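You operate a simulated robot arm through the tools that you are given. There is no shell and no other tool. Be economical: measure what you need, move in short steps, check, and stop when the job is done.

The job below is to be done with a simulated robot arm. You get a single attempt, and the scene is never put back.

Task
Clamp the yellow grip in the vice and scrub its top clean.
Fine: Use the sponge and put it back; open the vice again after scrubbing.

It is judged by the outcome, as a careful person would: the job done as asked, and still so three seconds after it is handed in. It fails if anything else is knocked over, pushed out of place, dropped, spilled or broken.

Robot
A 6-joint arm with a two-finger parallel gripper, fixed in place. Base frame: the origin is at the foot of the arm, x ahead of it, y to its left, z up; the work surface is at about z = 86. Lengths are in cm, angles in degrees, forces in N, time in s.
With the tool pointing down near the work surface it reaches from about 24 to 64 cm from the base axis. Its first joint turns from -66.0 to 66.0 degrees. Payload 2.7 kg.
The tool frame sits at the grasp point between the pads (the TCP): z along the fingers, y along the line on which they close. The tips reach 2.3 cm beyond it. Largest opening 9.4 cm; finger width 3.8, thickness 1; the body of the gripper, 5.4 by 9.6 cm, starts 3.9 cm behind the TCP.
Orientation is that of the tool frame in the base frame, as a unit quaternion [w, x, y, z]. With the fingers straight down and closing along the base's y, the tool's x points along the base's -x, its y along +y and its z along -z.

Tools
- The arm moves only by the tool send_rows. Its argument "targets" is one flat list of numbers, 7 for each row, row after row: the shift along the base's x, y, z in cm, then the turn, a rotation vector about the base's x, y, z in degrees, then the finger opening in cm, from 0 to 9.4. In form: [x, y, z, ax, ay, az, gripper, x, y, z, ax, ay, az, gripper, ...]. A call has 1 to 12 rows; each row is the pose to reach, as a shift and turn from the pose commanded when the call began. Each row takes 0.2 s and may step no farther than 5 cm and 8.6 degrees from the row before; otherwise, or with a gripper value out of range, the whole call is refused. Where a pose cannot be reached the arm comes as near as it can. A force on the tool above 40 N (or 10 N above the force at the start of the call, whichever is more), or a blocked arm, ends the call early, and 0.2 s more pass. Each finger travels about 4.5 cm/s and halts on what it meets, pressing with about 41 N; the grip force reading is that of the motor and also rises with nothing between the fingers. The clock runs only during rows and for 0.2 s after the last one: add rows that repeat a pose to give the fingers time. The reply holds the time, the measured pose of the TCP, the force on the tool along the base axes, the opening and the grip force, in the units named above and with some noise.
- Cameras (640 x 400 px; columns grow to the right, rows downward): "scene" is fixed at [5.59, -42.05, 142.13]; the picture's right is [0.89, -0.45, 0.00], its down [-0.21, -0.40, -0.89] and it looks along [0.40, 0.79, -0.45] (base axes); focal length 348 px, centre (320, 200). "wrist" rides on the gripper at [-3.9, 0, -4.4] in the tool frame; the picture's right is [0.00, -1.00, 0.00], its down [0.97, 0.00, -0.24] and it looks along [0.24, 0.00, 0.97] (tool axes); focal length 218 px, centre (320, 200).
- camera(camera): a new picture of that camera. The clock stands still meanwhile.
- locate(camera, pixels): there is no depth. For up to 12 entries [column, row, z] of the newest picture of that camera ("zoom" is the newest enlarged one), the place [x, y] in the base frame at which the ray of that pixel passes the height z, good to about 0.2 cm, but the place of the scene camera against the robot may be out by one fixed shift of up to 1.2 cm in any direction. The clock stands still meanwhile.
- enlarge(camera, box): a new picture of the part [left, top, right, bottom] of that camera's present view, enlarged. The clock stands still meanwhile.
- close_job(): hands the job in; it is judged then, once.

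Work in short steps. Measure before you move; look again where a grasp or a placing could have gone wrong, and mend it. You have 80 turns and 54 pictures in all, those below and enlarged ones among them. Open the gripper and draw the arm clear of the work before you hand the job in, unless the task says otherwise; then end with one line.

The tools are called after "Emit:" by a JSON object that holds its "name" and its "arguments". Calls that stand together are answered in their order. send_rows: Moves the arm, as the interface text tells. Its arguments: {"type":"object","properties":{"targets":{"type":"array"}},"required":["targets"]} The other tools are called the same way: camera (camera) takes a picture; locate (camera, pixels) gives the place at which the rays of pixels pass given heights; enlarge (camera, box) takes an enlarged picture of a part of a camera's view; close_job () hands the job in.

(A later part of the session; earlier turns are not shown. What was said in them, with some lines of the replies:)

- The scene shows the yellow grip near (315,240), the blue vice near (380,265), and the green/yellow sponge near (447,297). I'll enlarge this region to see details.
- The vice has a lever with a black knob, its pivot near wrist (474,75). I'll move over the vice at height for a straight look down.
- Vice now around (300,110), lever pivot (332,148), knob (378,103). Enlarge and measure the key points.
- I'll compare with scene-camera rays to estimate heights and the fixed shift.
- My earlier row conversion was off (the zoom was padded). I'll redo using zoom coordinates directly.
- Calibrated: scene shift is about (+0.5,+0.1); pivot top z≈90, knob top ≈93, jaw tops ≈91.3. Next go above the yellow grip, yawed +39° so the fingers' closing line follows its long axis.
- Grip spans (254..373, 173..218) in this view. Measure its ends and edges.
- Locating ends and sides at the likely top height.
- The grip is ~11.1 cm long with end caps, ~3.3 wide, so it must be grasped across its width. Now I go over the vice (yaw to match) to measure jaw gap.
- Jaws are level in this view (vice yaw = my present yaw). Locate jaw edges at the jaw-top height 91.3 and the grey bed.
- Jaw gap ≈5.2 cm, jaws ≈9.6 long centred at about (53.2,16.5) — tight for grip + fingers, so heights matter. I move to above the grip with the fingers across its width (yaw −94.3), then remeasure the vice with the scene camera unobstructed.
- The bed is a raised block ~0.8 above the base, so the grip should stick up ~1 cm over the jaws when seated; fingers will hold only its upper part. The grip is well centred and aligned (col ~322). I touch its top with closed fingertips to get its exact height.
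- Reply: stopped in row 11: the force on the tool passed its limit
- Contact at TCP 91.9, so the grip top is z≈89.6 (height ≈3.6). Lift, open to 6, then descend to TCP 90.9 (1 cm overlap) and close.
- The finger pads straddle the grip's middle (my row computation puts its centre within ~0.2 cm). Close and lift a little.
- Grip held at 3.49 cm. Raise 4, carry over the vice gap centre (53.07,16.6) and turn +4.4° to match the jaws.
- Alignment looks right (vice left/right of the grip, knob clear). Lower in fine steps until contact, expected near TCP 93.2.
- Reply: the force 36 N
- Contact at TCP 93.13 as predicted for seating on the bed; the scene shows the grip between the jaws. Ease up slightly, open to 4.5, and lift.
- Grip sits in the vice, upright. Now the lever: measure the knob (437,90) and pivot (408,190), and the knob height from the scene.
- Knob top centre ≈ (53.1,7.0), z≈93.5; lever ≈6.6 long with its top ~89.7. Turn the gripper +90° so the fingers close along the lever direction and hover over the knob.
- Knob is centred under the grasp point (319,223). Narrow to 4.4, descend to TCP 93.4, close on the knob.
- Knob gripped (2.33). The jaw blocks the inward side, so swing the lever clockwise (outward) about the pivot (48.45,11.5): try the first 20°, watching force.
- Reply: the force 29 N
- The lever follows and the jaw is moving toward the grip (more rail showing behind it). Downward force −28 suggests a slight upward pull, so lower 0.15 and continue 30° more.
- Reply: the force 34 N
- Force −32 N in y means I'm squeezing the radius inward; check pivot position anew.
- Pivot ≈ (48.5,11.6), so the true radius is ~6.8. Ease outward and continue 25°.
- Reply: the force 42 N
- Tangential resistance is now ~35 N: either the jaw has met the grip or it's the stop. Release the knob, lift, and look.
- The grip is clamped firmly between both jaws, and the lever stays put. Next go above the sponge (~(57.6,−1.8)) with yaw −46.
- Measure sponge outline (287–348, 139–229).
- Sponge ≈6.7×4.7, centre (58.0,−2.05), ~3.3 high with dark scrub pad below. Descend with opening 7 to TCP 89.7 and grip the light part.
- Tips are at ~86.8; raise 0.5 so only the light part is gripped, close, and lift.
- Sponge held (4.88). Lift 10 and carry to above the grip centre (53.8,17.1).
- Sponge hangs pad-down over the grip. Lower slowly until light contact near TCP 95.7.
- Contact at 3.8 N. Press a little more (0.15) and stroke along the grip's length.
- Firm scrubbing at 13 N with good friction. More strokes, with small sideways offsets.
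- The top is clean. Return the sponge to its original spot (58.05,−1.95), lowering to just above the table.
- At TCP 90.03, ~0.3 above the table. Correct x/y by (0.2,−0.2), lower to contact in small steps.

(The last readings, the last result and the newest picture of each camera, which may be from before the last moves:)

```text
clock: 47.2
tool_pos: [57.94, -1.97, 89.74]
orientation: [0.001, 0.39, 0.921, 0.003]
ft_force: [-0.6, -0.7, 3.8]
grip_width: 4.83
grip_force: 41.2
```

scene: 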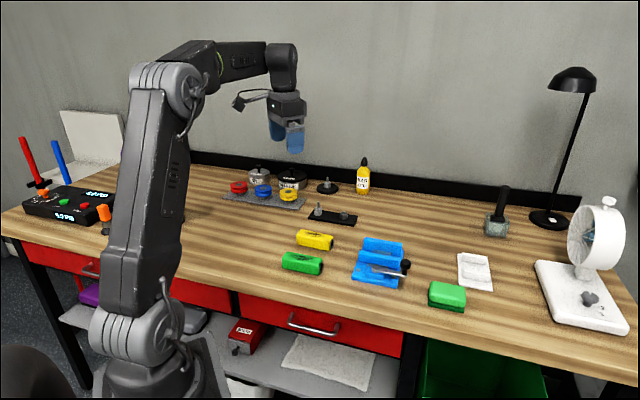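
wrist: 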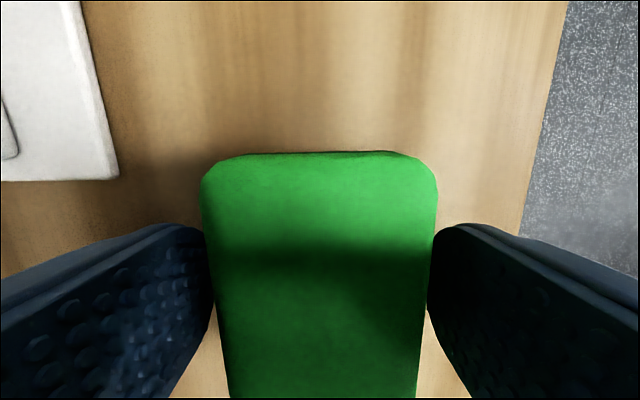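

Touching down (3.8 N at 89.74). Open to 7 and rise, then look.

Emit:
{"name": "send_rows", "arguments": {"targets": [0, 0, 0, 0, 0, 0, 5.5, 0, 0, 0, 0, 0, 0, 7, 0, 0, 0, 0, 0, 0, 7, 0, 0, 3, 0, 0, 0, 7, 0, 0, 7, 0, 0, 0, 7, 0, 0, 12, 0, 0, 0, 7, 0, 0, 12, 0, 0, 0, 7]}}

Emit:
{"name": "camera", "arguments": {"camera": "wrist"}}

```text
clock: 48.9
tool_pos: [57.96, -2.1, 101.76]
orientation: [0.0, 0.391, 0.921, 0.001]
ft_force: [0.5, 1.4, 0.3]
grip_width: 6.97
grip_force: 0.1
```

```text
14 pictures are left
```

wrist: 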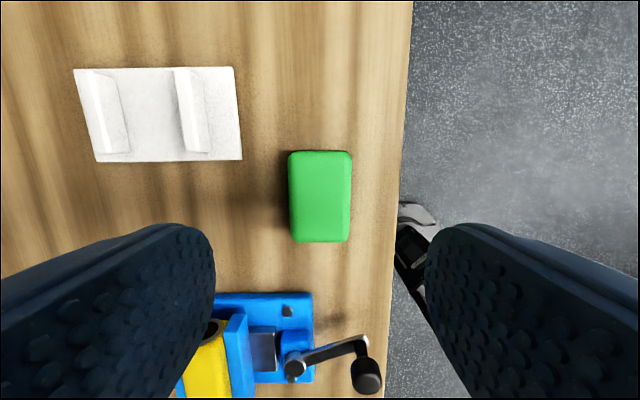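

The sponge is back in place. Now go back over the knob at (45.4,5.5), yaw +15 from now, to reopen the vice.

Emit:
{"name": "send_rows", "arguments": {"targets": [-3, 1.9, 0, 0, 0, 4, 6, -6.2, 3.8, 0, 0, 0, 8, 4.6, -9.4, 5.7, 0, 0, 0, 12, 4.6, -12.5, 7.5, -1, 0, 0, 15, 4.6, -12.5, 7.5, -2, 0, 0, 15, 4.6, -12.5, 7.5, -2, 0, 0, 15, 4.6]}}

Emit:
{"name": "camera", "arguments": {"camera": "wrist"}}

```text
clock: 50.2
tool_pos: [45.32, 5.41, 99.93]
orientation: [0.001, 0.266, 0.964, 0.002]
ft_force: [0.8, -0.5, -0.3]
grip_width: 4.6
grip_force: 0.0
```

```text
13 pictures are left
```

wrist: 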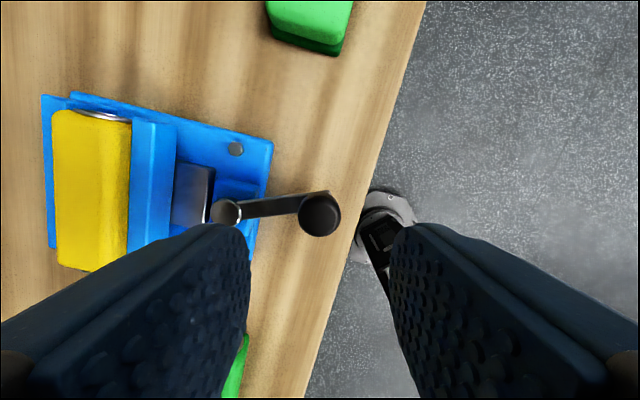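

Knob at (319,215), about 0.35 cm forward of my axis. Shift (0.3,−0.18), descend to TCP 93.4 and grip.

Emit:
{"name": "send_rows", "arguments": {"targets": [0.3, -0.18, -2, 0, 0, 0, 4.6, 0.3, -0.18, -4, 0, 0, 0, 4.6, 0.3, -0.18, -6.5, 0, 0, 0, 4.6, 0.3, -0.18, -6.5, 0, 0, 0, 4.6, 0.3, -0.18, -6.5, 0, 0, 0, 3, 0.3, -0.18, -6.5, 0, 0, 0, 1.5, 0.3, -0.18, -6.5, 0, 0, 0, 1.5, 0.3, -0.18, -6.5, 0, 0, 0, 1.5]}}

Emit:
{"name": "camera", "arguments": {"camera": "wrist"}}

```text
clock: 52.0
tool_pos: [45.62, 5.37, 93.46]
orientation: [0.002, 0.265, 0.964, 0.004]
ft_force: [16.3, 31.7, -9.3]
grip_width: 2.27
grip_force: 44.7
```

```text
12 pictures are left
```

wrist: 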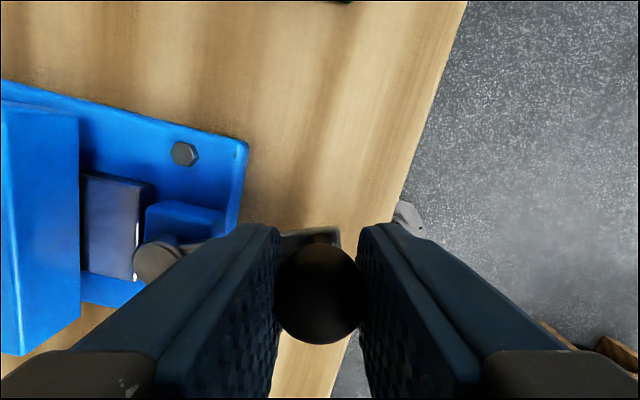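

Gripped, with ~35 N of radial preload. A refit of all knob positions gives pivot (48.1,11.4), r≈6.53; relieve outward bias and swing back counterclockwise in 5° steps.

Emit:
{"name": "send_rows", "arguments": {"targets": [0.06, 0.13, -0.05, 0, 0, 0, 1.5, 0.59, -0.07, -0.05, 0, 0, 5, 1.5, 1.14, -0.22, -0.05, 0, 0, 10, 1.5, 1.7, -0.32, -0.05, 0, 0, 15, 1.5, 2.27, -0.36, -0.05, 0, 0, 20, 1.5, 2.84, -0.36, -0.05, 0, 0, 25, 1.5, 2.84, -0.36, -0.05, 0, 0, 25, 1.5]}}

```text
clock: 53.6
tool_pos: [48.52, 4.72, 93.29]
orientation: [0.002, 0.051, 0.999, 0.003]
ft_force: [2.5, -0.3, 23.2]
grip_width: 2.3
grip_force: 44.7
```

Side forces are near zero; fz +23 so raise 0.1 and continue the swing to the original lever angle.

Emit:
{"name": "send_rows", "arguments": {"targets": [0, 0, 0.1, 0, 0, 0, 1.5, 0.56, 0.05, 0.1, 0, 0, 5, 1.5, 1.12, 0.15, 0.1, 0, 0, 10, 1.5, 1.67, 0.3, 0.1, 0, 0, 15, 1.5, 2.21, 0.49, 0.1, 0, 0, 20, 1.5, 2.73, 0.73, 0.1, 0, 0, 25, 1.5, 3.22, 1.02, 0.1, 0, 0, 30, 1.5, 3.68, 1.35, 0.1, 0, 0, 35, 1.5, 4.12, 1.71, 0.1, 0, 0, 40, 1.5, 4.44, 2.03, 0.1, 0, 0, 44, 1.5, 4.44, 2.03, 0.1, 0, 0, 44, 1.5]}}

Emit:
{"name": "camera", "arguments": {"camera": "wrist"}}

```text
clock: 56.0
tool_pos: [52.93, 6.79, 93.4]
orientation: [0.0, -0.328, 0.945, 0.001]
ft_force: [7.3, -19.3, 8.8]
grip_width: 2.31
grip_force: 45.6
```

```text
11 pictures are left
```

wrist: 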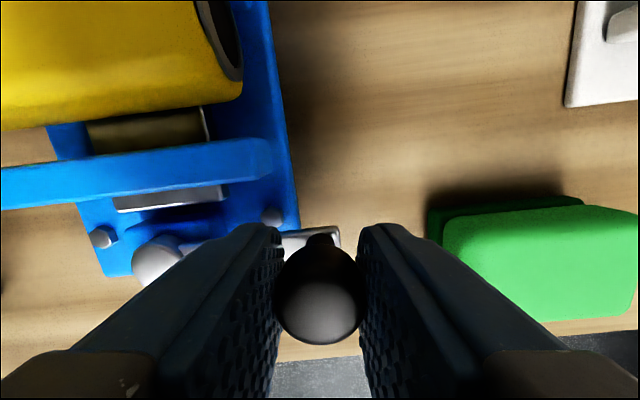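

The vice is open, ~2° short of its original angle. Nudge the rest, release, and lift clear.

Emit:
{"name": "send_rows", "arguments": {"targets": [0.15, 0.2, 0, 0, 0, 2, 1.5, 0.15, 0.2, 0, 0, 0, 2, 1.5]}}

Emit:
{"name": "send_rows", "arguments": {"targets": [0, 0, 0, 0, 0, 0, 3, 0, 0, 0, 0, 0, 0, 4.4, 0, 0, 0, 0, 0, 0, 4.4, 0, 0, 3, 0, 0, 0, 4.4, 0, 0, 7, 0, 0, 0, 4.4, -3, -2, 10, 0, 0, 0, 6, -6, -5, 12, 0, 0, 0, 8, -10, -7, 14, 0, 0, 0, 9.4, -14, -8, 16, 0, 0, 0, 9.4, -14, -8, 16, 0, 0, 0, 9.4]}}

Emit:
{"name": "camera", "arguments": {"camera": "scene"}}

Emit:
{"name": "enlarge", "arguments": {"camera": "scene", "box": [330, 220, 490, 320]}}

```text
clock: 56.6
tool_pos: [53.0, 6.93, 93.31]
orientation: [-0.002, -0.343, 0.939, 0.002]
ft_force: [-2.5, -23.6, 15.5]
grip_width: 2.3
grip_force: 44.7
```

```text
clock: 58.9
tool_pos: [38.84, -0.74, 109.12]
orientation: [-0.001, -0.344, 0.939, 0.003]
ft_force: [0.8, -0.4, -0.2]
grip_width: 9.38
grip_force: 0.1
```

```text
10 pictures are left
```

scene: 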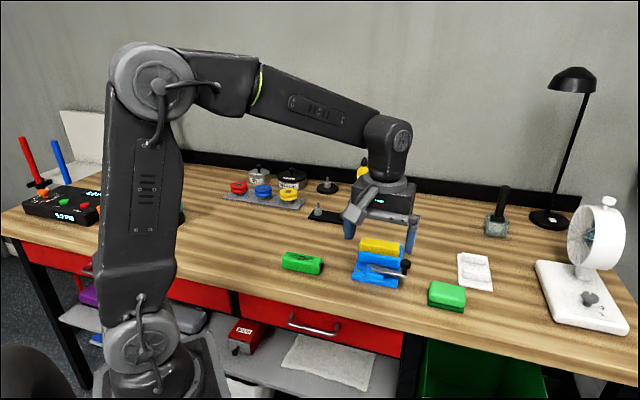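

```text
4.00 times, centred on (410, 270) of scene
```

zoom: 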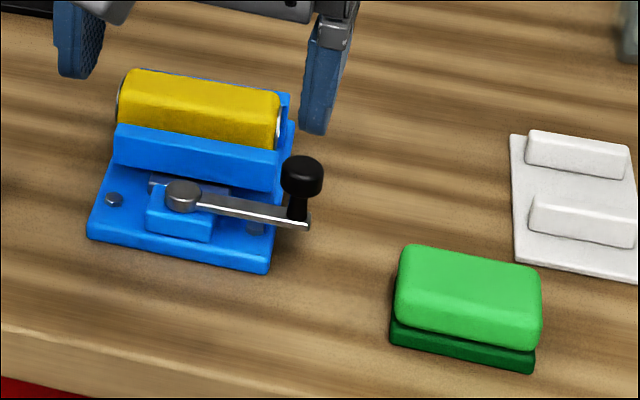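

The vice is open with the grip resting clean in it, the sponge is back in its place, and the arm is clear with the gripper open. Handing in.

Emit:
{"name": "close_job", "arguments": {}}

```text
The job is handed in.
```

I clamped the yellow grip in the vice, scrubbed its top clean with the sponge, put the sponge back where it was, and opened the vice again, leaving the grip resting in the open jaws.
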